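You operate a simulated robot arm through the tools that you are given. There is no shell and no other tool.

The job below is to be done with a simulated robot arm. You get a single attempt, and the scene is never put back.

## Task
At the white keyboard clear the NG, then print, tick and send.
Fine: press CLEAR, press +1 till the monitor shows 1 x tag, press PRINT once, click the white mouse once for CHECKED, press SEND last.

Only the result counts: the job must be done as asked and must still hold three seconds after the hand-in. Knocking over, shifting, dropping, spilling or breaking anything else fails it.

## Robot
A 7-joint arm with a fingered hand, fixed in place. Base frame: the origin is at the foot of the arm, x ahead of it, y to its left, z up. Lengths are in m, angles in rad, forces in N, time in s.
Its first joint turns from -2.897 to 2.897 rad. Payload 3.7 kg.
Tool frame: the origin (TCP) lies between the finger pads and is the grasp point; the fingertips stand 0.025 m ahead of it; z points along the fingers, y is the line along which they close. Largest opening 0.088 m; the body of the gripper starts 0.029 m behind the TCP. The gripper is a hand of 5 fingers: y runs from the thumb to the fingers, the wrist lies at [-0.013, -0.106, -0.174] in the tool frame, and closing takes about 1.5 s.
Orientation is that of the tool frame in the base frame, as a unit quaternion [w, x, y, z]. With the fingers straight down and the wrist toward the robot, the tool's x, y and z point along [0, 1, 0], [1, 0, 0] and [0, 0, -1] of the base frame.

## Interface
- The arm moves only by the tool servo_tool. Its argument "commands" is a list of rows, each an object (a shift or turn left out is 0, a gripper value left out holds the last) with "offset": the shift along the tool's x, y, z in units of 150 mm (1.0 is 150 mm), a list of three; "rotation": the turn, a rotation vector about the tool's x, y, z in units of 60 degrees (1.0 is 60 degrees), a list of three; "gripper": the opening, from 0 (shut) to 1 (fully open). In form: [{"offset": [x, y, z], "rotation": [ax, ay, az], "gripper": gripper}, ...]. A call has 1 to 20 rows; each row is the pose to reach, as a shift and turn from the pose commanded when the call began, along the tool's axes at that moment. A call with a number of a shift or a turn outside -1 to 1 is refused whole. A row lasts 0.2 s, in which the tool goes at most 0.05 m and 0.15 rad; a call with a longer step from one row to the next is refused whole, and so is a gripper value outside its range. Where a pose cannot be reached the arm comes as near as it can. A force on the tool above 50 N (or 10 N above the force at the start of the call, whichever is more), or a blocked arm, ends the call early, and 0.2 s more pass. Each finger travels about 0.108 m/s and halts on what it meets, pressing with about 21 N; the grip force reading is that of the motor and also rises with nothing between the fingers. The clock runs only during rows and for 0.2 s after the last one: add rows that repeat a pose to give the fingers time. The reply holds the time, the measured pose of the TCP, the force on the tool along the base axes, the opening and the grip force, in the units named above and with some noise, with the torque about the TCP (base axes, N m) and any sound that the robot's microphone picked up, and new pictures: "pictures" is both (left out), scene, wrist or none.
- Cameras (640 x 400 px; columns grow to the right, rows downward): "scene" is fixed at [0.2205, -0.6493, 1.8046]; the picture's right is [0.78, -0.62, 0.00], its down [-0.28, -0.35, -0.89] and it looks along [0.56, 0.70, -0.45] (base axes); focal length 345 px, centre (320, 200). "wrist" rides on the gripper at [0.059, -0.079, -0.105] in the tool frame; the picture's right is [-0.73, 0.32, -0.61], its down [-0.62, -0.68, 0.38] and it looks along [-0.29, 0.66, 0.70] (tool axes); focal length 234 px, centre (320, 200). There is no depth. A picture from a camera that has moved, and an enlarged one, comes with that camera's place and axes in the base frame and with its lens.
- preshape(shape): the hand has 5 fingers and takes this shape, open, in about a second: jaw (thumb against the fingers, like two jaws); tri (thumb and two fingers); tip (a fingertip pinch); poke (one finger out to press); point (the index stretched); flat (the hand flat); cup (the hand cupped); fist (a fist). The gripper value then closes the fingers along that shape, each until it touches; the sizes above hold for jaw. It gives what a move gives, with no picture.
- inspect(camera, box): a new picture of the part [left, top, right, bottom] of that camera's present view, enlarged. No time passes.
- close_job(): hands the job in; it is judged then, once.

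Places have to be worked out from the pictures, the camera data and where the tool is seen. Open the gripper and draw the arm clear of the work before you hand the job in, unless the task says otherwise.

The tools are called after "Request:" by a JSON object that holds its "fn" and its "kwargs". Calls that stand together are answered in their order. servo_tool: Moves the arm, as the interface text tells. Its arguments: {"type":"object","properties":{"commands":{"type":"array","items":{"type":"object","properties":{"offset":{"type":"array","items":{"type":"number"}},"rotation":{"type":"array","items":{"type":"number"}},"gripper":{"type":"number"}}}},"pictures":{"type":"string","enum":["both","scene","wrist","none"]}},"required":["commands"]} The other tools are called the same way: preshape (shape) gives the hand a shape; inspect (camera, box) takes an enlarged picture of a part of a camera's view; close_job () hands the job in.

At the start:

```text
time: 0.0
tool_pos: [0.6147, 0.0151, 1.3598]
tcp_rot: [0.0, 0.707, 0.707, 0.0]
contact_force: [-0.4, 0.1, 1.3]
moment: [0.01, 0.02, 0.03]
finger_gap: 0.0879
grip_force: 0.2
shape: jaw
```

scene: 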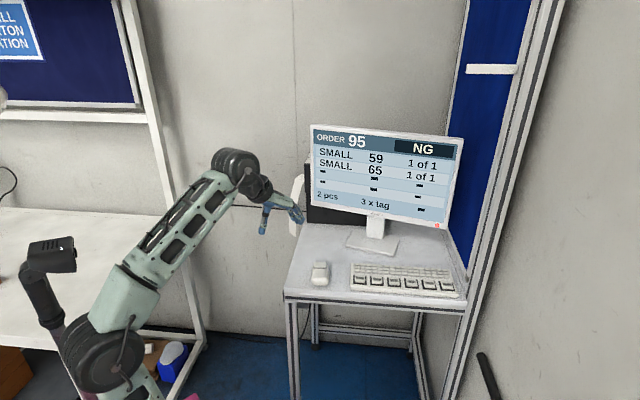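
wrist: 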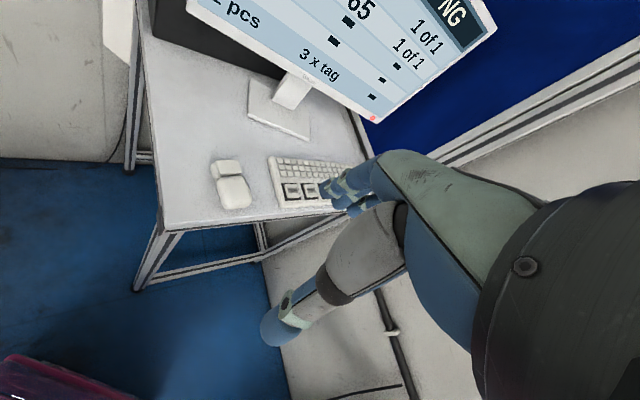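

I'll start by looking closely at the keyboard, mouse and monitor before moving anything.

Request:
{"fn": "inspect", "kwargs": {"camera": "scene", "box": [280, 220, 480, 320]}}

Request:
{"fn": "inspect", "kwargs": {"camera": "wrist", "box": [200, 130, 380, 230]}}

Request:
{"fn": "inspect", "kwargs": {"camera": "scene", "box": [300, 110, 480, 240]}}

```text
3.20 times, centred on (380, 270) of scene
camera zoom: at [0.2205, -0.6493, 1.8046], right [0.78, -0.62, 0.0], down [-0.28, -0.35, -0.89], along [0.56, 0.7, -0.45], focal length 1105 px, centre (128, -24)
```

zoom: 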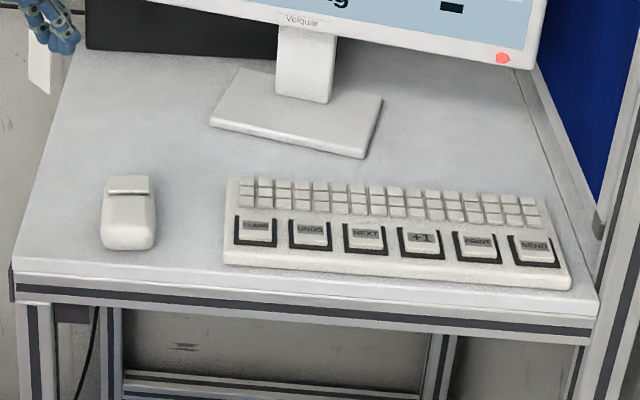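

```text
3.56 times, centred on (290, 180) of wrist
camera zoom: at [0.5363, 0.0725, 1.4638], right [0.32, -0.73, 0.61], down [-0.68, -0.62, -0.38], along [0.66, -0.29, -0.7], focal length 833 px, centre (427, 271)
```

zoom: 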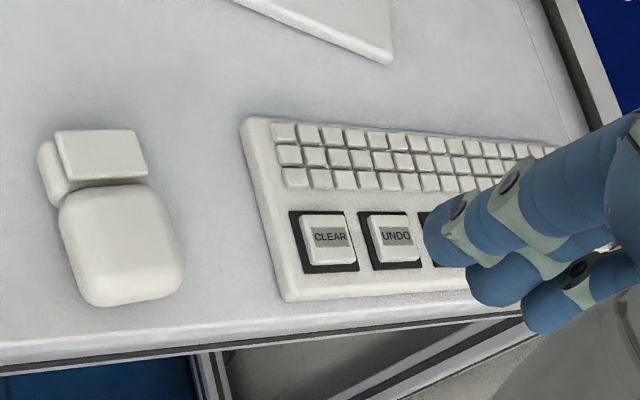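

```text
3.08 times, centred on (390, 175) of scene
camera zoom: at [0.2205, -0.6493, 1.8046], right [0.78, -0.62, 0.0], down [-0.28, -0.35, -0.89], along [0.56, 0.7, -0.45], focal length 1063 px, centre (105, 277)
```

zoom: 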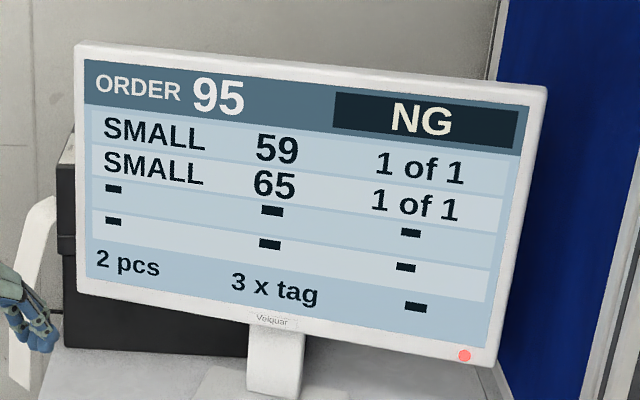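

CLEAR triangulates to about (0.887, -0.025, 1.058), the row runs along (0.72, -0.69) with about 56 mm per key, and the mouse button is near (0.829, 0.111, 1.057). I'll shape the hand to poke, while it is still far from everything.

Request:
{"fn": "preshape", "kwargs": {"shape": "poke"}}

```text
time: 0.9
tool_pos: [0.6148, 0.0153, 1.3595]
tcp_rot: [0.0, 0.707, 0.707, 0.0]
contact_force: [-0.1, 0.7, -0.1]
moment: [0.0, -0.01, -0.01]
finger_gap: 0.0
grip_force: 0.1
shape: poke
```

The hand is now in poke; I need to see where the poking fingertip sits relative to the TCP.

Request:
{"fn": "inspect", "kwargs": {"camera": "wrist", "box": [200, 100, 480, 275]}}

Request:
{"fn": "inspect", "kwargs": {"camera": "scene", "box": [220, 160, 340, 260]}}

```text
2.29 times, centred on (340, 188) of wrist
camera zoom: at [0.5363, 0.0725, 1.4638], right [0.32, -0.73, 0.61], down [-0.68, -0.62, -0.38], along [0.66, -0.29, -0.7], focal length 535 px, centre (274, 229)
```

zoom: 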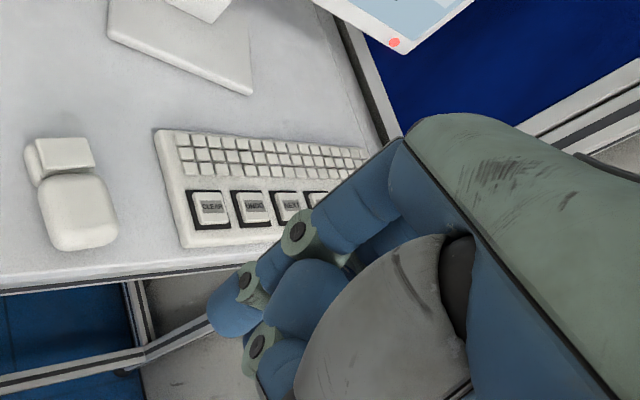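

```text
4.00 times, centred on (280, 210) of scene
camera zoom: at [0.2205, -0.6493, 1.8046], right [0.78, -0.62, 0.0], down [-0.28, -0.35, -0.89], along [0.56, 0.7, -0.45], focal length 1382 px, centre (480, 160)
```

zoom: 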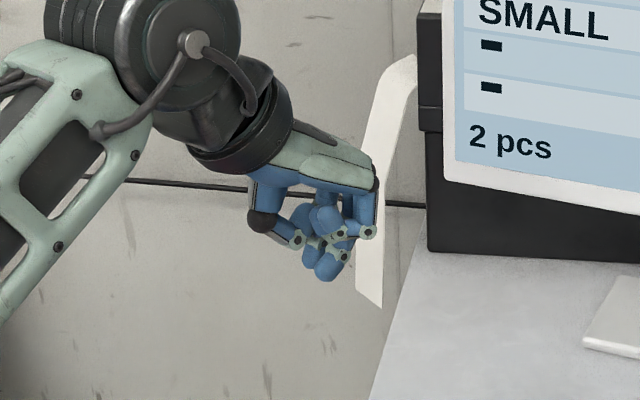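

In poke the lowest fingertip triangulates to roughly (0.625, 0.018, 1.322), close to the tool axis and about 30 mm ahead of the TCP, but it is partly surrounded by other fingers. I'll look at the point shape for comparison.

Request:
{"fn": "preshape", "kwargs": {"shape": "point"}}

Request:
{"fn": "inspect", "kwargs": {"camera": "wrist", "box": [200, 100, 480, 275]}}

Request:
{"fn": "inspect", "kwargs": {"camera": "scene", "box": [220, 160, 340, 260]}}

```text
time: 1.8
tool_pos: [0.615, 0.015, 1.3597]
tcp_rot: [-0.002, 0.707, 0.707, 0.0]
contact_force: [0.9, -0.7, -1.1]
moment: [0.04, 0.02, 0.03]
finger_gap: 0.0
grip_force: 0.1
shape: point
```

```text
2.29 times, centred on (340, 188) of wrist
camera zoom: at [0.5363, 0.0725, 1.4638], right [0.32, -0.73, 0.61], down [-0.68, -0.62, -0.38], along [0.66, -0.29, -0.7], focal length 535 px, centre (274, 229)
```

zoom: 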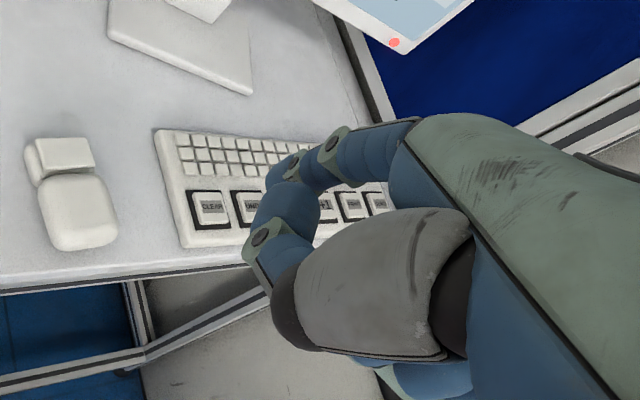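

```text
4.00 times, centred on (280, 210) of scene
camera zoom: at [0.2205, -0.6493, 1.8046], right [0.78, -0.62, 0.0], down [-0.28, -0.35, -0.89], along [0.56, 0.7, -0.45], focal length 1382 px, centre (480, 160)
```

zoom: 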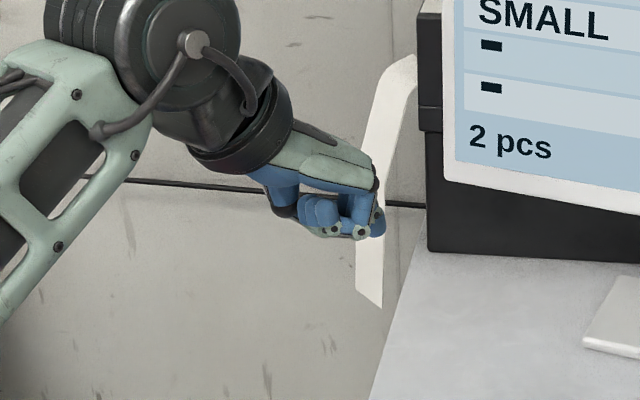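

Point hides the index tip behind the curled fingers, so poke is better: its tip hangs below everything else near the tool axis. Switching back to poke.

Request:
{"fn": "preshape", "kwargs": {"shape": "poke"}}

```text
time: 2.7
tool_pos: [0.6149, 0.0134, 1.3599]
tcp_rot: [0.0, 0.707, 0.707, 0.0]
contact_force: [0.6, 0.0, 0.0]
moment: [-0.01, 0.03, -0.03]
finger_gap: 0.0001
grip_force: 0.1
shape: poke
```

Hand is in poke again. I'll move forward and a little down toward (0.765, 0.01, 1.27), well above the table, to get better views.

Request:
{"fn": "servo_tool", "kwargs": {"commands": [{"offset": [0, 0.25, 0.15]}, {"offset": [0, 0.5, 0.3]}, {"offset": [0, 0.75, 0.45]}, {"offset": [0, 1.0, 0.6]}, {"offset": [0, 1.0, 0.6]}], "pictures": "both"}}

```text
time: 3.9
tool_pos: [0.7643, 0.0142, 1.2693]
tcp_rot: [0.0, 0.707, 0.708, 0.0]
contact_force: [-0.1, -0.4, 1.1]
moment: [-0.02, -0.03, 0.0]
finger_gap: 0.0
grip_force: 0.1
shape: poke
camera wrist: at [0.6859, 0.0726, 1.3743], right [0.32, -0.73, 0.61], down [-0.68, -0.62, -0.38], along [0.66, -0.29, -0.7], focal length 234 px, centre (320, 200)
```

scene: 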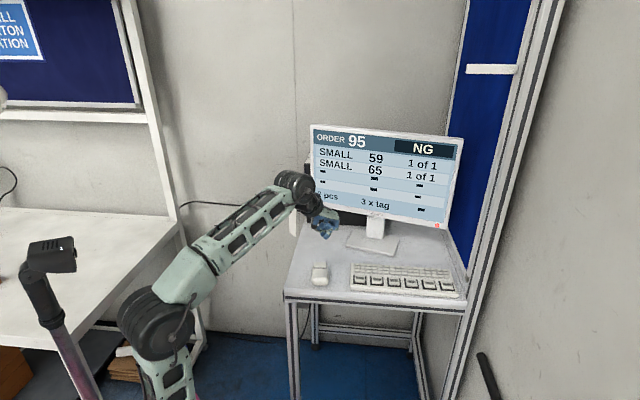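
wrist: 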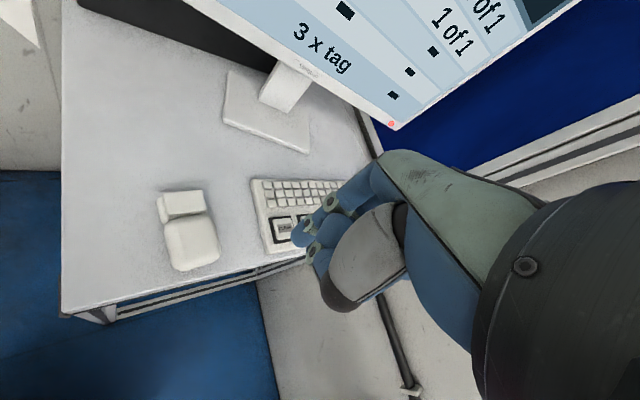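

Free so far. Before pressing anything I'll check reach to the far key SEND, first heading to about (0.914, -0.11, 1.25), with the hand still about 0.15 m above the keyboard.

Request:
{"fn": "servo_tool", "kwargs": {"commands": [{"offset": [-0.2, 0.25, 0.03]}, {"offset": [-0.4, 0.5, 0.06]}, {"offset": [-0.6, 0.75, 0.1]}, {"offset": [-0.8, 1.0, 0.13]}, {"offset": [-0.8, 1.0, 0.13]}], "pictures": "both"}}

```text
time: 5.1
tool_pos: [0.9143, -0.1062, 1.2511]
tcp_rot: [0.0, 0.707, 0.707, 0.0]
contact_force: [0.0, 0.0, 0.0]
moment: [0.03, -0.01, -0.01]
finger_gap: 0.0
grip_force: 0.0
shape: poke
camera wrist: at [0.8363, -0.0482, 1.3551], right [0.32, -0.73, 0.61], down [-0.68, -0.62, -0.38], along [0.66, -0.29, -0.7], focal length 234 px, centre (320, 200)
```

scene: 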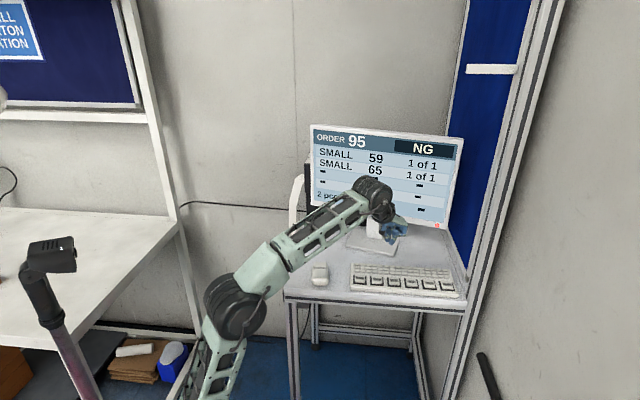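
wrist: 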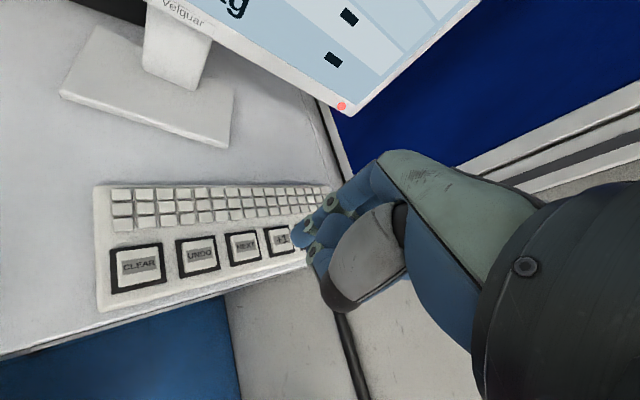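

This view confirms the layout: CLEAR (0.888, -0.025), +1 (1.004, -0.142), PRINT (1.043, -0.181), SEND (1.082, -0.220). I'll test reach by hovering near SEND at z about 1.2.

Request:
{"fn": "servo_tool", "kwargs": {"commands": [{"offset": [-0.18, 0.25, 0.08]}, {"offset": [-0.37, 0.5, 0.15]}, {"offset": [-0.56, 0.75, 0.23]}, {"offset": [-0.75, 1.0, 0.3]}, {"offset": [-0.75, 1.0, 0.3]}], "pictures": "both"}}

```text
time: 6.3
tool_pos: [1.0439, -0.2096, 1.1909]
tcp_rot: [0.0, 0.707, 0.707, 0.0]
contact_force: [-0.4, -0.2, -0.1]
moment: [0.01, -0.01, -0.03]
finger_gap: 0.0
grip_force: 0.1
shape: poke
out of reach, approached as far as the arm can: row 4, 5
camera wrist: at [0.9665, -0.1516, 1.2951], right [0.32, -0.73, 0.61], down [-0.68, -0.62, -0.38], along [0.66, -0.29, -0.7], focal length 234 px, centre (320, 200)
```

scene: 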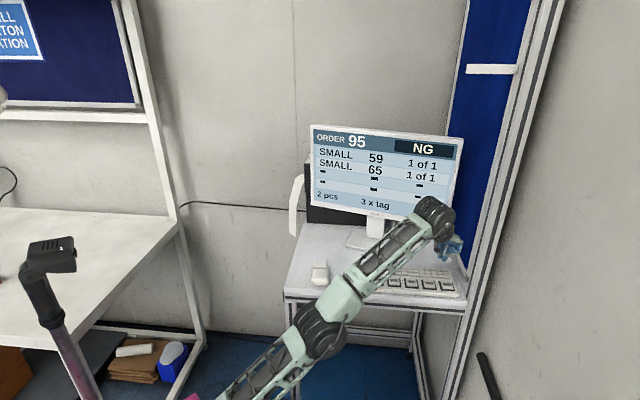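
wrist: 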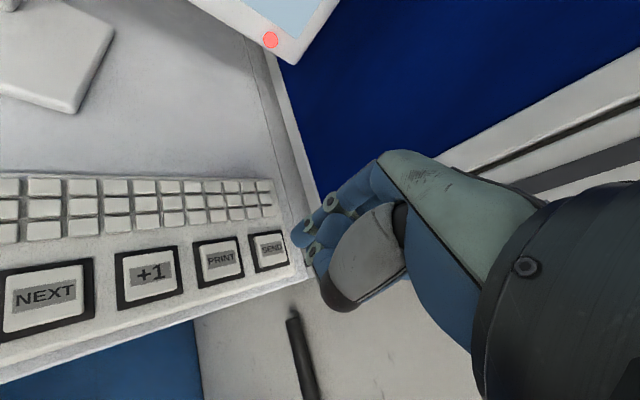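

Straight down is just out of reach here at z 1.19, but the arm is stretched upward, so lower down the reach grows; SEND should be reachable from a lower hover. Now I'll travel back toward CLEAR at this height.

Request:
{"fn": "servo_tool", "kwargs": {"commands": [{"offset": [0.2, -0.2, 0]}, {"offset": [0.4, -0.4, 0]}, {"offset": [0.6, -0.6, 0]}, {"offset": [0.8, -0.8, 0]}, {"offset": [1.0, -1.0, 0]}, {"offset": [1.0, -1.0, 0]}], "pictures": "none"}}

```text
time: 7.7
tool_pos: [0.8986, -0.0613, 1.1924]
tcp_rot: [0.0, 0.708, 0.707, 0.0]
contact_force: [-1.3, 0.3, -0.5]
moment: [-0.02, -0.02, 0.0]
finger_gap: 0.0001
grip_force: 0.0
shape: poke
```

TCP is at (0.899, -0.061, 1.192). I'll go to (0.878, -0.025, 1.132), putting the fingertip about 4 cm above CLEAR, and check alignment.

Request:
{"fn": "servo_tool", "kwargs": {"commands": [{"offset": [0.12, -0.07, 0.2]}, {"offset": [0.24, -0.137, 0.4]}, {"offset": [0.24, -0.137, 0.4]}], "pictures": "both"}}

Request:
{"fn": "inspect", "kwargs": {"camera": "scene", "box": [310, 210, 430, 310]}}

Request:
{"fn": "inspect", "kwargs": {"camera": "wrist", "box": [200, 150, 440, 300]}}

```text
time: 8.5
tool_pos: [0.8772, -0.0251, 1.1327]
tcp_rot: [0.0, 0.707, 0.707, 0.0]
contact_force: [-0.2, 0.1, 0.5]
moment: [0.02, -0.05, -0.03]
finger_gap: 0.0
grip_force: 0.0
shape: poke
camera wrist: at [0.798, 0.0333, 1.2369], right [0.32, -0.73, 0.61], down [-0.68, -0.62, -0.38], along [0.66, -0.29, -0.7], focal length 234 px, centre (320, 200)
```

scene: 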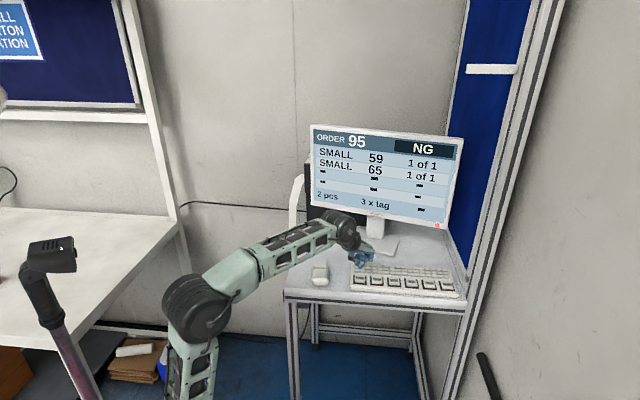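
wrist: 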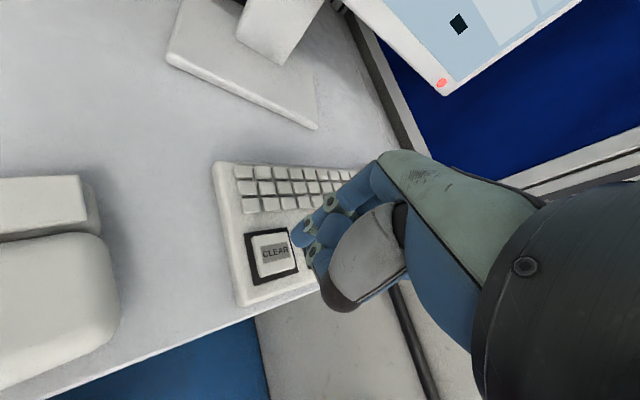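

```text
4.00 times, centred on (370, 260) of scene
camera zoom: at [0.2205, -0.6493, 1.8046], right [0.78, -0.62, 0.0], down [-0.28, -0.35, -0.89], along [0.56, 0.7, -0.45], focal length 1382 px, centre (120, -40)
```

zoom: 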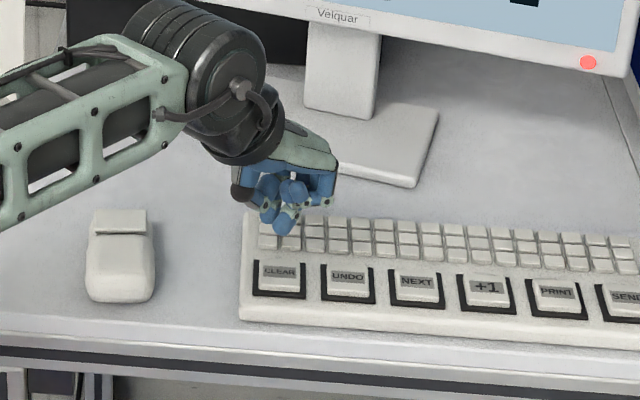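

```text
2.67 times, centred on (320, 225) of wrist
camera zoom: at [0.798, 0.0333, 1.2369], right [0.32, -0.73, 0.61], down [-0.68, -0.62, -0.38], along [0.66, -0.29, -0.7], focal length 624 px, centre (320, 133)
```

zoom: 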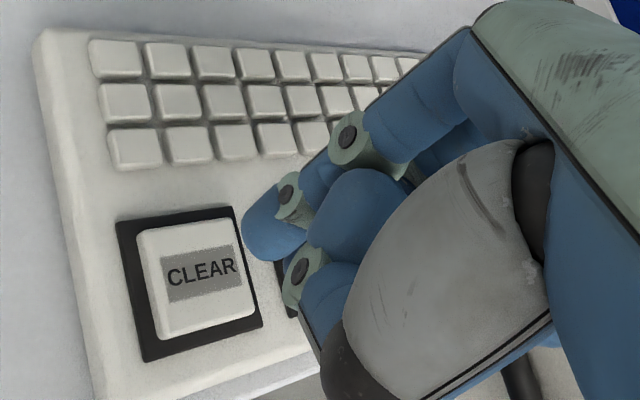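

Tip triangulates to about (0.889, -0.026, 1.09–1.11) against CLEAR's centre at (0.888, -0.023): well aligned. I'll descend 28 mm slowly and read the force.

Request:
{"fn": "servo_tool", "kwargs": {"commands": [{"offset": [0.01, 0, 0.06]}, {"offset": [0.02, 0, 0.12]}, {"offset": [0.02, 0, 0.16]}, {"offset": [0.02, 0, 0.187]}], "pictures": "wrist"}}

Request:
{"fn": "inspect", "kwargs": {"camera": "scene", "box": [330, 230, 400, 290]}}

Request:
{"fn": "inspect", "kwargs": {"camera": "wrist", "box": [200, 150, 440, 300]}}

```text
time: 9.5
tool_pos: [0.8761, -0.0218, 1.1025]
tcp_rot: [0.001, 0.707, 0.707, 0.0]
contact_force: [0.1, 0.1, 0.4]
moment: [-0.02, -0.01, 0.01]
finger_gap: 0.0001
grip_force: 0.1
shape: poke
camera wrist: at [0.7972, 0.037, 1.2076], right [0.32, -0.73, 0.61], down [-0.68, -0.62, -0.38], along [0.66, -0.29, -0.7], focal length 234 px, centre (320, 200)
```

wrist: 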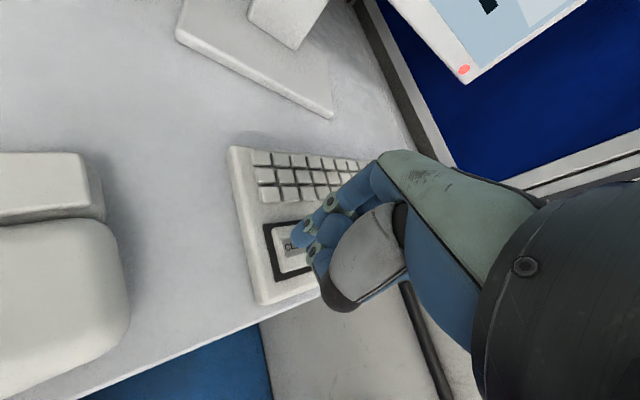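

```text
6.67 times, centred on (365, 260) of scene
camera zoom: at [0.2205, -0.6493, 1.8046], right [0.78, -0.62, 0.0], down [-0.28, -0.35, -0.89], along [0.56, 0.7, -0.45], focal length 2303 px, centre (20, -200)
```

zoom: 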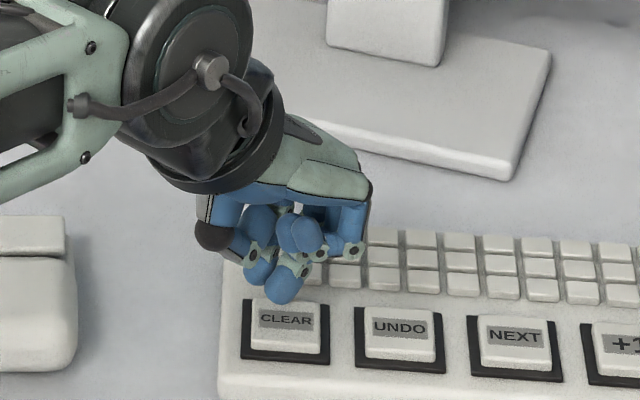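

```text
2.67 times, centred on (320, 225) of wrist
camera zoom: at [0.7972, 0.037, 1.2076], right [0.32, -0.73, 0.61], down [-0.68, -0.62, -0.38], along [0.66, -0.29, -0.7], focal length 624 px, centre (320, 133)
```

zoom: 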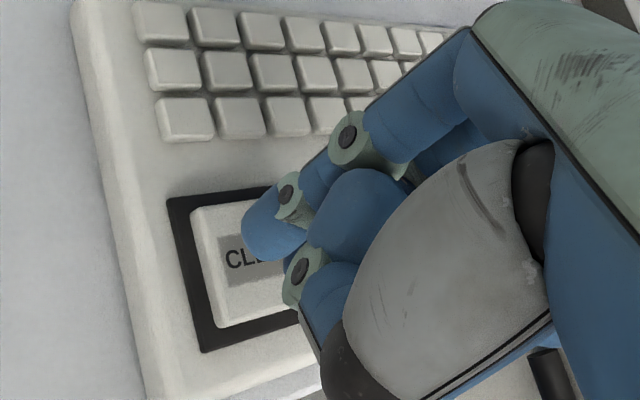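

The tip is centred over CLEAR with about 12 mm to go. I'll lower 9 mm, then feel for contact in small steps.

Request:
{"fn": "servo_tool", "kwargs": {"commands": [{"offset": [0, 0, 0.03]}, {"offset": [0, 0, 0.06]}], "pictures": "none"}}

Request:
{"fn": "inspect", "kwargs": {"camera": "scene", "box": [330, 230, 400, 290]}}

```text
time: 10.1
tool_pos: [0.8767, -0.0196, 1.0938]
tcp_rot: [0.0, 0.707, 0.707, 0.001]
contact_force: [1.2, -0.2, -0.1]
moment: [-0.02, -0.03, 0.0]
finger_gap: 0.0002
grip_force: 0.1
shape: poke
```

```text
6.67 times, centred on (365, 260) of scene
camera zoom: at [0.2205, -0.6493, 1.8046], right [0.78, -0.62, 0.0], down [-0.28, -0.35, -0.89], along [0.56, 0.7, -0.45], focal length 2303 px, centre (20, -200)
```

zoom: 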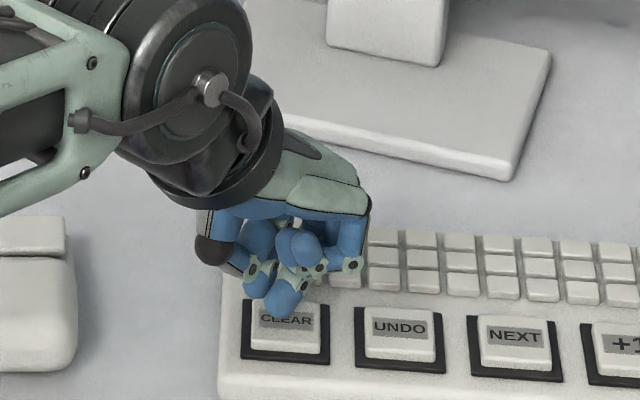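

Still free, tip just above the key's far half. Lowering another 4 mm.

Request:
{"fn": "servo_tool", "kwargs": {"commands": [{"offset": [0, 0, 0.013]}, {"offset": [0, 0, 0.027]}], "pictures": "none"}}

Request:
{"fn": "inspect", "kwargs": {"camera": "scene", "box": [330, 230, 400, 290]}}

```text
time: 10.7
tool_pos: [0.875, -0.0203, 1.0899]
tcp_rot: [0.0, 0.707, 0.707, 0.0]
contact_force: [-0.5, -0.2, -0.6]
moment: [-0.03, -0.02, -0.01]
finger_gap: 0.0
grip_force: 0.1
shape: poke
```

```text
6.67 times, centred on (365, 260) of scene
camera zoom: at [0.2205, -0.6493, 1.8046], right [0.78, -0.62, 0.0], down [-0.28, -0.35, -0.89], along [0.56, 0.7, -0.45], focal length 2303 px, centre (20, -200)
```

zoom: 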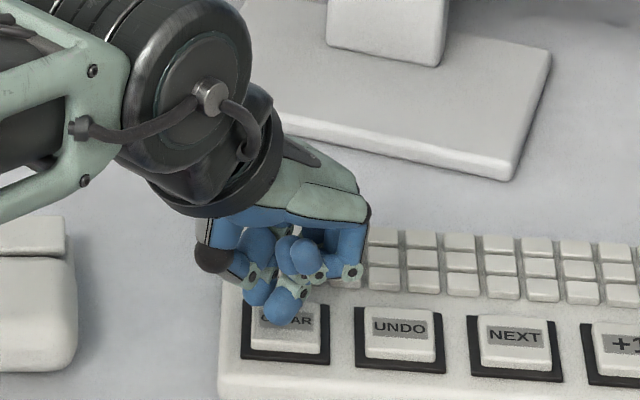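

No contact yet; tip is slightly left of the key centre (a couple of mm). Lowering 3 mm more with a 2 mm shift back to -y.

Request:
{"fn": "servo_tool", "kwargs": {"commands": [{"offset": [-0.013, 0, 0.01]}, {"offset": [-0.013, 0, 0.02]}], "pictures": "none"}}

Request:
{"fn": "inspect", "kwargs": {"camera": "scene", "box": [330, 230, 400, 290]}}

Request:
{"fn": "inspect", "kwargs": {"camera": "wrist", "box": [200, 150, 440, 300]}}

```text
time: 11.3
tool_pos: [0.8763, -0.0239, 1.0864]
tcp_rot: [0.0, 0.707, 0.707, 0.0]
contact_force: [-0.4, 0.3, 0.3]
moment: [-0.03, 0.0, 0.05]
finger_gap: 0.0
grip_force: 0.1
shape: poke
```

```text
6.67 times, centred on (365, 260) of scene
camera zoom: at [0.2205, -0.6493, 1.8046], right [0.78, -0.62, 0.0], down [-0.28, -0.35, -0.89], along [0.56, 0.7, -0.45], focal length 2303 px, centre (20, -200)
```

zoom: 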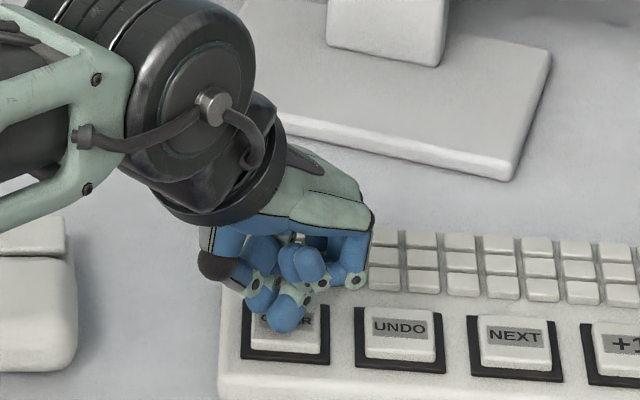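

```text
2.67 times, centred on (320, 225) of wrist
camera zoom: at [0.7975, 0.0346, 1.1914], right [0.32, -0.73, 0.61], down [-0.68, -0.62, -0.38], along [0.66, -0.29, -0.7], focal length 624 px, centre (320, 133)
```

zoom: 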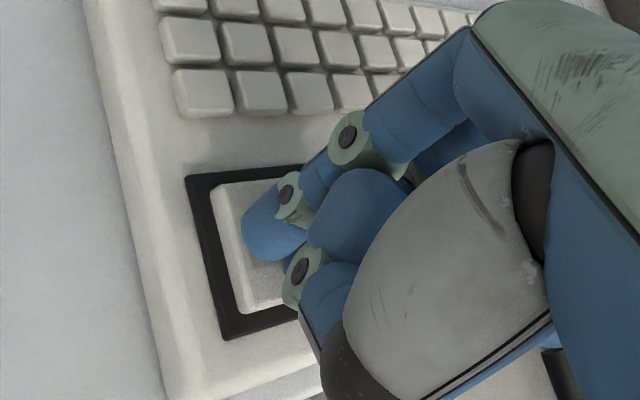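

Still no contact; the scene view suggests the tip is a bit toward the key's front. I'll shift 3 mm in +x and lower another 4 mm.

Request:
{"fn": "servo_tool", "kwargs": {"commands": [{"offset": [0.007, 0.02, 0.0]}, {"offset": [0.007, 0.02, 0.013]}, {"offset": [0.007, 0.02, 0.027]}], "pictures": "none"}}

Request:
{"fn": "inspect", "kwargs": {"camera": "scene", "box": [330, 230, 400, 290]}}

Request:
{"fn": "inspect", "kwargs": {"camera": "wrist", "box": [200, 150, 440, 300]}}

```text
time: 12.1
tool_pos: [0.8791, -0.0223, 1.0821]
tcp_rot: [-0.001, 0.707, 0.707, 0.0]
contact_force: [0.6, 0.3, 1.0]
moment: [0.02, 0.02, 0.01]
finger_gap: 0.0
grip_force: 0.0
shape: poke
```

```text
6.67 times, centred on (365, 260) of scene
camera zoom: at [0.2205, -0.6493, 1.8046], right [0.78, -0.62, 0.0], down [-0.28, -0.35, -0.89], along [0.56, 0.7, -0.45], focal length 2303 px, centre (20, -200)
```

zoom: 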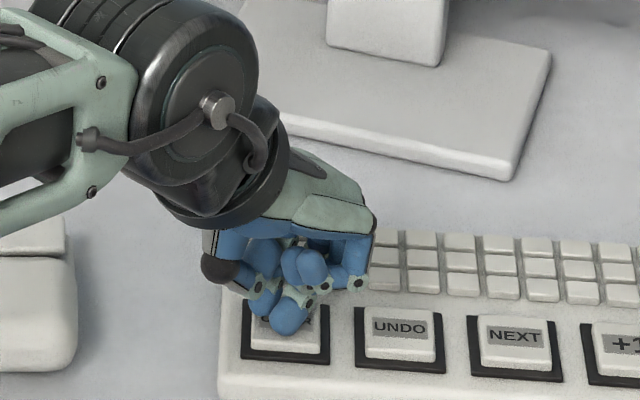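

```text
2.67 times, centred on (320, 225) of wrist
camera zoom: at [0.8008, 0.0359, 1.1873], right [0.32, -0.73, 0.61], down [-0.68, -0.62, -0.38], along [0.66, -0.29, -0.7], focal length 624 px, centre (320, 133)
```

zoom: 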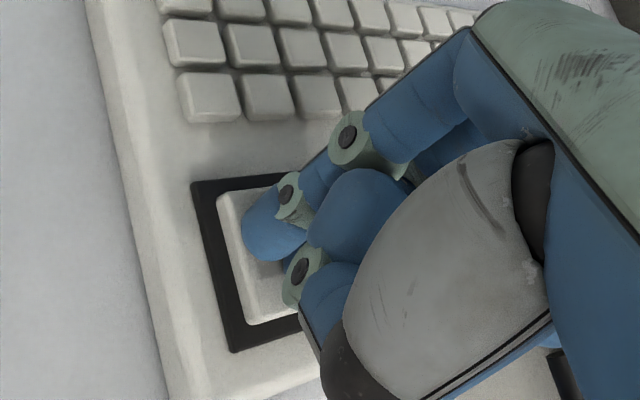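

Force reads about 1 N, possibly first touch. Lowering another 3 mm.

Request:
{"fn": "servo_tool", "kwargs": {"commands": [{"offset": [0, 0.0, 0.01]}, {"offset": [0, 0.0, 0.02]}], "pictures": "scene"}}

Request:
{"fn": "inspect", "kwargs": {"camera": "scene", "box": [330, 230, 400, 290]}}

```text
time: 12.7
tool_pos: [0.8789, -0.0211, 1.0812]
tcp_rot: [0.0, 0.708, 0.707, 0.0]
contact_force: [0.3, -0.6, 1.9]
moment: [-0.04, -0.01, 0.03]
finger_gap: 0.0002
grip_force: 0.1
shape: poke
heard: click
```

scene: 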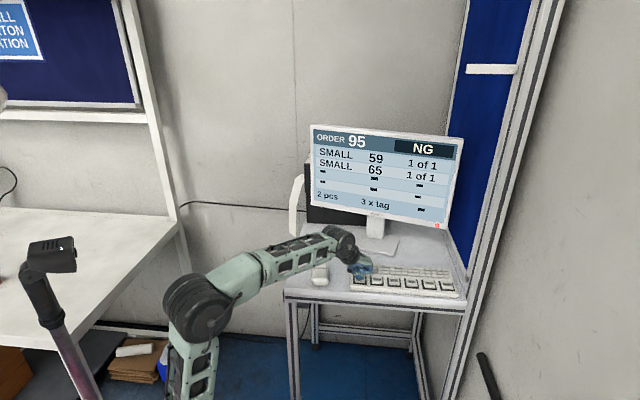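

```text
6.67 times, centred on (365, 260) of scene
camera zoom: at [0.2205, -0.6493, 1.8046], right [0.78, -0.62, 0.0], down [-0.28, -0.35, -0.89], along [0.56, 0.7, -0.45], focal length 2303 px, centre (20, -200)
```

zoom: 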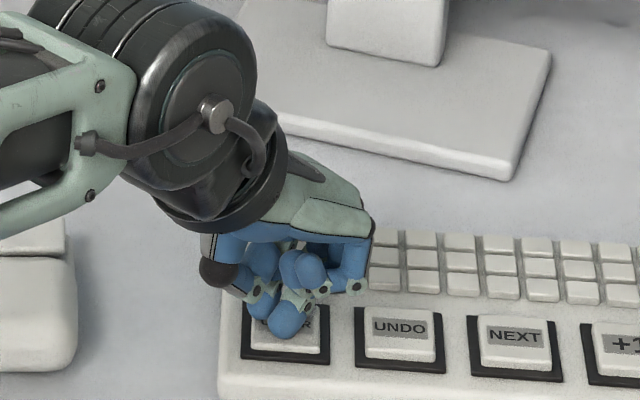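

A click was heard at TCP z of about 1.081. I'll lift straight up and check the monitor.

Request:
{"fn": "servo_tool", "kwargs": {"commands": [{"offset": [0, 0, -0.07]}, {"offset": [0, 0, -0.14]}, {"offset": [0, 0, -0.25]}, {"offset": [0, 0, -0.25]}], "pictures": "scene"}}

Request:
{"fn": "inspect", "kwargs": {"camera": "scene", "box": [300, 110, 480, 240]}}

```text
time: 13.7
tool_pos: [0.8783, -0.0209, 1.1177]
tcp_rot: [0.0, 0.708, 0.706, 0.0]
contact_force: [0.9, 0.1, 0.4]
moment: [0.02, -0.01, 0.04]
finger_gap: 0.0
grip_force: 0.2
shape: poke
```

scene: 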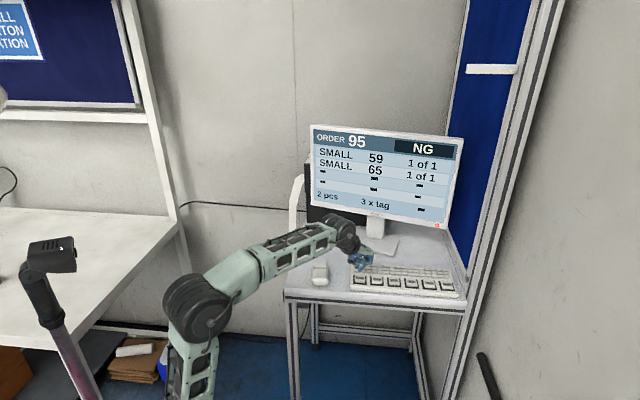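

```text
3.08 times, centred on (390, 175) of scene
camera zoom: at [0.2205, -0.6493, 1.8046], right [0.78, -0.62, 0.0], down [-0.28, -0.35, -0.89], along [0.56, 0.7, -0.45], focal length 1063 px, centre (105, 277)
```

zoom: 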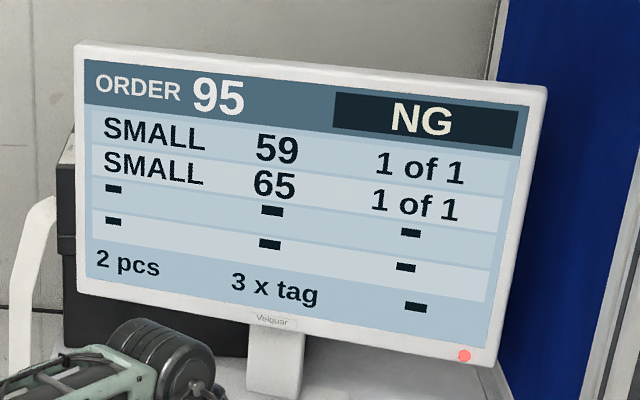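

The monitor has not changed yet; it may lag. I'll wait about 2 s in place and look again.

Request:
{"fn": "servo_tool", "kwargs": {"commands": [{"offset": [0, 0, 0]}, {"offset": [0, 0, 0]}, {"offset": [0, 0, 0]}, {"offset": [0, 0, 0]}, {"offset": [0, 0, 0]}, {"offset": [0, 0, 0]}, {"offset": [0, 0, 0]}, {"offset": [0, 0, 0]}, {"offset": [0, 0, 0]}, {"offset": [0, 0, 0]}], "pictures": "none"}}

Request:
{"fn": "inspect", "kwargs": {"camera": "scene", "box": [300, 110, 480, 240]}}

Request:
{"fn": "inspect", "kwargs": {"camera": "scene", "box": [330, 230, 400, 290]}}

```text
time: 15.9
tool_pos: [0.879, -0.0216, 1.1165]
tcp_rot: [0.0, 0.707, 0.707, -0.001]
contact_force: [0.4, 0.7, -0.7]
moment: [-0.01, -0.03, -0.02]
finger_gap: 0.0001
grip_force: 0.1
shape: poke
```

```text
3.08 times, centred on (390, 175) of scene
camera zoom: at [0.2205, -0.6493, 1.8046], right [0.78, -0.62, 0.0], down [-0.28, -0.35, -0.89], along [0.56, 0.7, -0.45], focal length 1063 px, centre (105, 277)
```

zoom: 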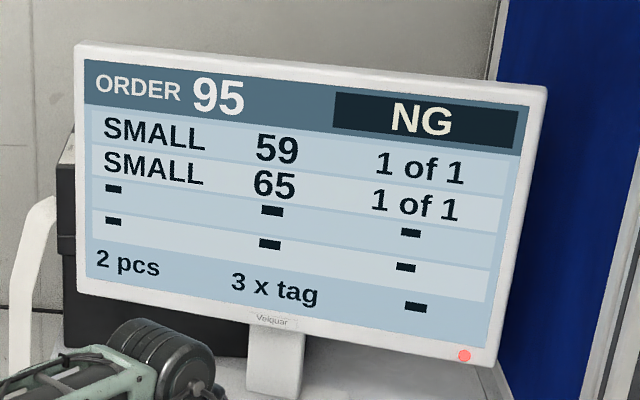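

```text
6.67 times, centred on (365, 260) of scene
camera zoom: at [0.2205, -0.6493, 1.8046], right [0.78, -0.62, 0.0], down [-0.28, -0.35, -0.89], along [0.56, 0.7, -0.45], focal length 2303 px, centre (20, -200)
```

zoom: 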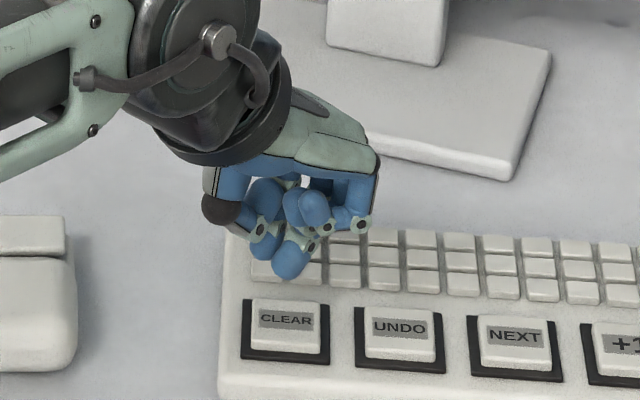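

No change, so the key hadn't gone down far enough. I'll press CLEAR again, to about 5 mm below first touch, holding briefly.

Request:
{"fn": "servo_tool", "kwargs": {"commands": [{"offset": [0, 0, 0.1]}, {"offset": [0, 0, 0.2]}, {"offset": [0, 0, 0.235]}, {"offset": [0, 0, 0.25]}, {"offset": [0, 0, 0.265]}, {"offset": [0, 0, 0.265]}], "pictures": "none"}}

Request:
{"fn": "inspect", "kwargs": {"camera": "scene", "box": [300, 110, 480, 310]}}

```text
time: 17.3
tool_pos: [0.8785, -0.0216, 1.0797]
tcp_rot: [0.0, 0.707, 0.708, 0.0]
contact_force: [2.0, 0.9, 4.7]
moment: [-0.04, -0.02, 0.02]
finger_gap: 0.0004
grip_force: 0.0
shape: poke
heard: click
```

```text
2.00 times, centred on (390, 210) of scene
camera zoom: at [0.2205, -0.6493, 1.8046], right [0.78, -0.62, 0.0], down [-0.28, -0.35, -0.89], along [0.56, 0.7, -0.45], focal length 691 px, centre (180, 180)
```

zoom: 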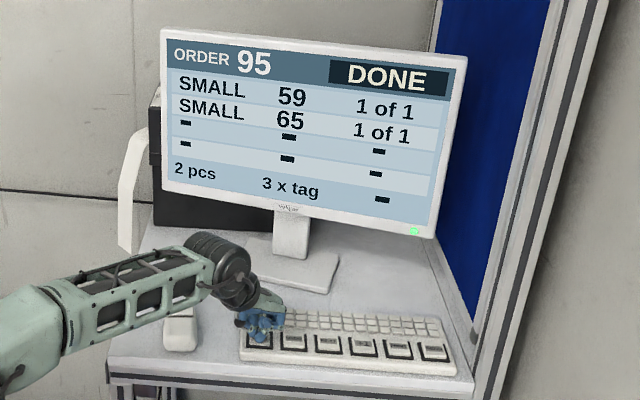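

CLEAR registered: the monitor shows DONE with a green lamp, at commanded z about 1.077. I'll lift and move over +1, at TCP (0.996, -0.139).

Request:
{"fn": "servo_tool", "kwargs": {"commands": [{"offset": [0, 0, -0.12]}, {"offset": [0, 0, -0.27]}, {"offset": [-0.2, 0.2, -0.27]}, {"offset": [-0.4, 0.4, -0.27]}, {"offset": [-0.6, 0.6, -0.27]}, {"offset": [-0.78, 0.78, -0.27]}, {"offset": [-0.78, 0.78, -0.27]}], "pictures": "none"}}

Request:
{"fn": "inspect", "kwargs": {"camera": "scene", "box": [370, 230, 440, 290]}}

Request:
{"fn": "inspect", "kwargs": {"camera": "wrist", "box": [200, 150, 440, 300]}}

Request:
{"fn": "inspect", "kwargs": {"camera": "scene", "box": [300, 110, 480, 240]}}

```text
time: 18.9
tool_pos: [0.9953, -0.1392, 1.1169]
tcp_rot: [-0.001, 0.707, 0.707, 0.0]
contact_force: [0.1, 0.0, 0.1]
moment: [0.0, -0.02, 0.02]
finger_gap: 0.0002
grip_force: 0.1
shape: poke
```

```text
6.67 times, centred on (405, 260) of scene
camera zoom: at [0.2205, -0.6493, 1.8046], right [0.78, -0.62, 0.0], down [-0.28, -0.35, -0.89], along [0.56, 0.7, -0.45], focal length 2303 px, centre (-247, -200)
```

zoom: 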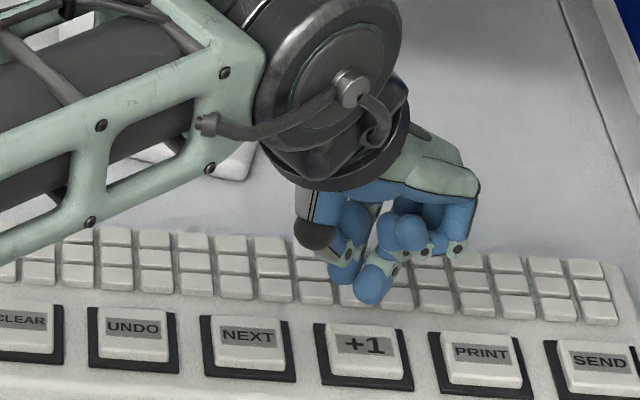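

```text
2.67 times, centred on (320, 225) of wrist
camera zoom: at [0.9168, -0.0816, 1.2226], right [0.32, -0.73, 0.61], down [-0.68, -0.62, -0.38], along [0.66, -0.29, -0.7], focal length 624 px, centre (320, 133)
```

zoom: 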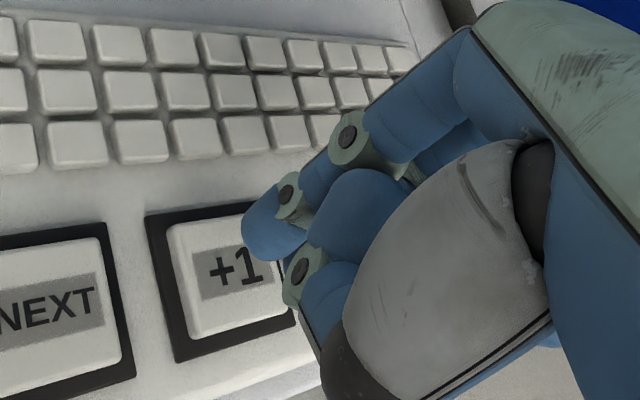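

```text
3.08 times, centred on (390, 175) of scene
camera zoom: at [0.2205, -0.6493, 1.8046], right [0.78, -0.62, 0.0], down [-0.28, -0.35, -0.89], along [0.56, 0.7, -0.45], focal length 1063 px, centre (105, 277)
```

zoom: 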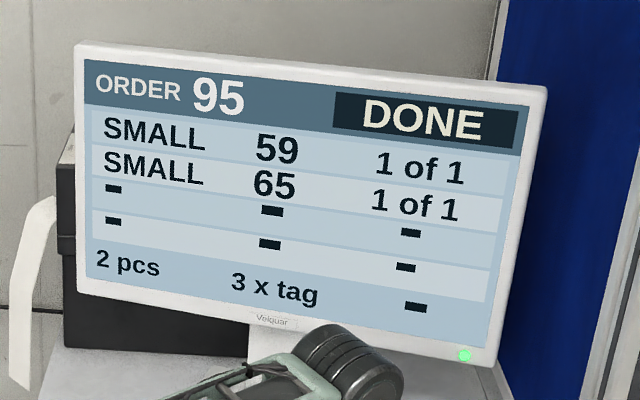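

Over +1 the tip-to-label offset matches the CLEAR approach to about 2 mm, so I'll nudge 1.5 mm back along the row and press to the same depth, then lift and read the monitor.

Request:
{"fn": "servo_tool", "kwargs": {"commands": [{"offset": [0.01, -0.01, 0.1]}, {"offset": [0.01, -0.01, 0.2]}, {"offset": [0.01, -0.01, 0.235]}, {"offset": [0.01, -0.01, 0.25]}, {"offset": [0.01, -0.01, 0.267]}, {"offset": [0.01, -0.01, 0.267]}], "pictures": "none"}}

Request:
{"fn": "inspect", "kwargs": {"camera": "scene", "box": [300, 110, 480, 240]}}

Request:
{"fn": "inspect", "kwargs": {"camera": "scene", "box": [370, 230, 440, 290]}}

```text
time: 20.3
tool_pos: [0.993, -0.1366, 1.0781]
tcp_rot: [0.0, 0.707, 0.707, 0.0]
contact_force: [0.3, 0.3, 3.5]
moment: [-0.08, -0.01, 0.0]
finger_gap: 0.0001
grip_force: 0.0
shape: poke
heard: click
```

```text
3.08 times, centred on (390, 175) of scene
camera zoom: at [0.2205, -0.6493, 1.8046], right [0.78, -0.62, 0.0], down [-0.28, -0.35, -0.89], along [0.56, 0.7, -0.45], focal length 1063 px, centre (105, 277)
```

zoom: 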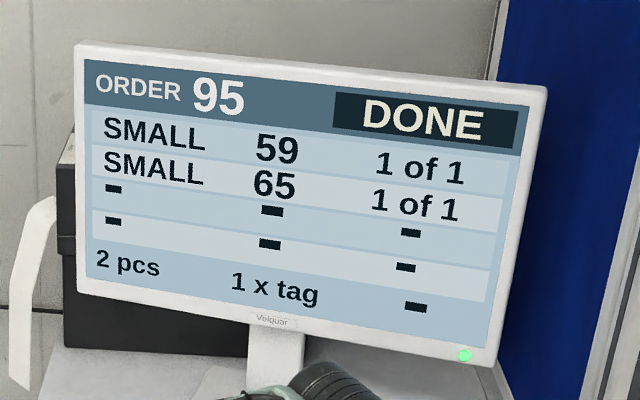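

```text
6.67 times, centred on (405, 260) of scene
camera zoom: at [0.2205, -0.6493, 1.8046], right [0.78, -0.62, 0.0], down [-0.28, -0.35, -0.89], along [0.56, 0.7, -0.45], focal length 2303 px, centre (-247, -200)
```

zoom: 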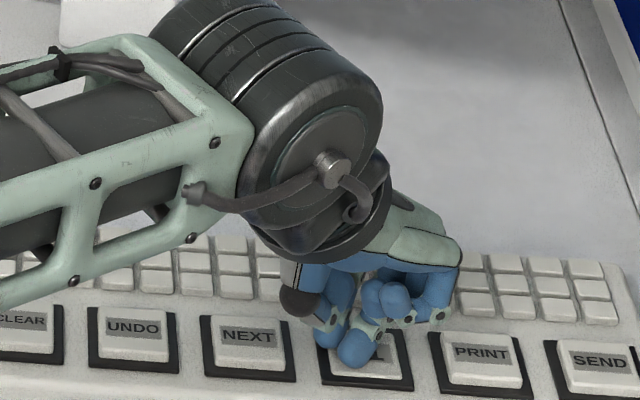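

The monitor shows 1 x tag. I'll lift straight up and move one key over to PRINT, hovering at z of about 1.117.

Request:
{"fn": "servo_tool", "kwargs": {"commands": [{"offset": [0, 0, -0.12]}, {"offset": [0, 0, -0.27]}, {"offset": [-0.13, 0.13, -0.27]}, {"offset": [-0.26, 0.26, -0.27]}, {"offset": [-0.26, 0.26, -0.27]}], "pictures": "none"}}

Request:
{"fn": "inspect", "kwargs": {"camera": "scene", "box": [400, 240, 470, 300]}}

Request:
{"fn": "inspect", "kwargs": {"camera": "wrist", "box": [200, 150, 440, 300]}}

Request:
{"fn": "inspect", "kwargs": {"camera": "scene", "box": [300, 110, 480, 240]}}

```text
time: 21.5
tool_pos: [1.035, -0.1752, 1.1176]
tcp_rot: [0.001, 0.707, 0.707, -0.001]
contact_force: [-0.3, -0.3, 0.3]
moment: [0.0, 0.01, -0.02]
finger_gap: 0.0001
grip_force: 0.1
shape: poke
```

```text
6.67 times, centred on (435, 270) of scene
camera zoom: at [0.2205, -0.6493, 1.8046], right [0.78, -0.62, 0.0], down [-0.28, -0.35, -0.89], along [0.56, 0.7, -0.45], focal length 2303 px, centre (-447, -267)
```

zoom: 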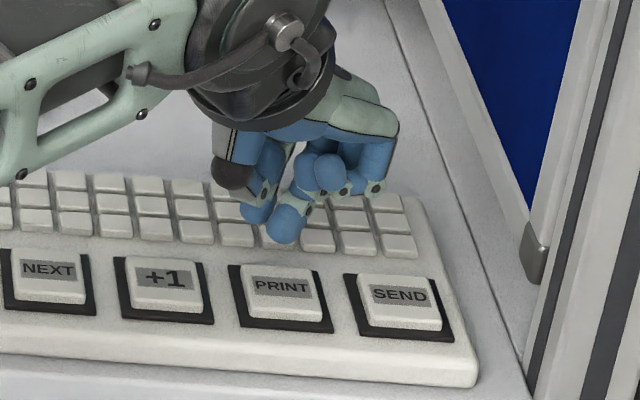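

```text
2.67 times, centred on (320, 225) of wrist
camera zoom: at [0.9556, -0.1182, 1.2224], right [0.32, -0.73, 0.61], down [-0.68, -0.62, -0.38], along [0.66, -0.29, -0.7], focal length 624 px, centre (320, 133)
```

zoom: 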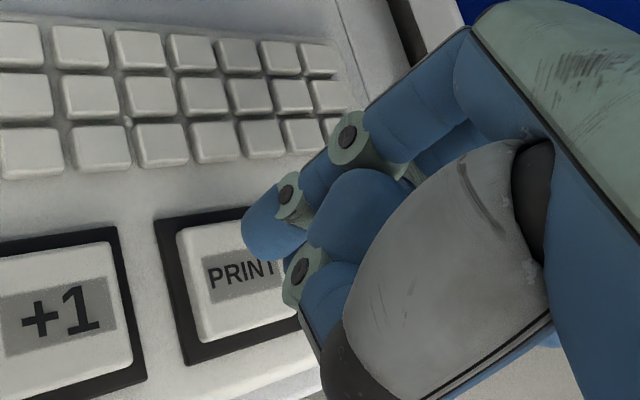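

```text
3.08 times, centred on (390, 175) of scene
camera zoom: at [0.2205, -0.6493, 1.8046], right [0.78, -0.62, 0.0], down [-0.28, -0.35, -0.89], along [0.56, 0.7, -0.45], focal length 1063 px, centre (105, 277)
```

zoom: 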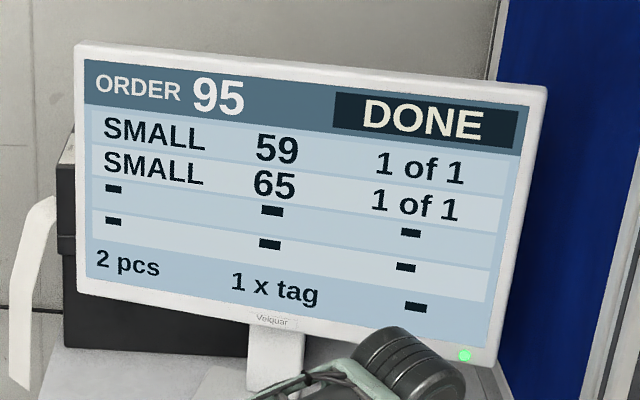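

The tip is centred on PRINT and the screen holds 1 x tag. I'll press PRINT once to the same depth.

Request:
{"fn": "servo_tool", "kwargs": {"commands": [{"offset": [0, 0, 0.1]}, {"offset": [0, 0, 0.2]}, {"offset": [0, 0, 0.235]}, {"offset": [0, 0, 0.25]}, {"offset": [0, 0, 0.27]}, {"offset": [0, 0, 0.27]}], "pictures": "none"}}

Request:
{"fn": "inspect", "kwargs": {"camera": "scene", "box": [280, 110, 480, 310]}}

```text
time: 22.9
tool_pos: [1.0322, -0.1758, 1.078]
tcp_rot: [0.0, 0.707, 0.708, 0.0]
contact_force: [2.1, -0.2, 4.5]
moment: [-0.1, -0.03, 0.01]
finger_gap: 0.0
grip_force: 0.0
shape: poke
heard: click
```

```text
2.00 times, centred on (380, 210) of scene
camera zoom: at [0.2205, -0.6493, 1.8046], right [0.78, -0.62, 0.0], down [-0.28, -0.35, -0.89], along [0.56, 0.7, -0.45], focal length 691 px, centre (200, 180)
```

zoom: 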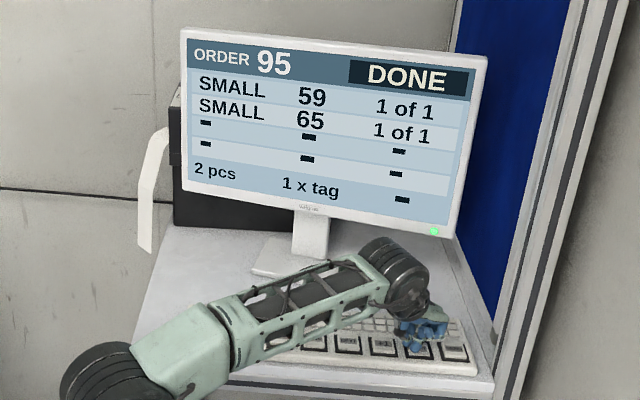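

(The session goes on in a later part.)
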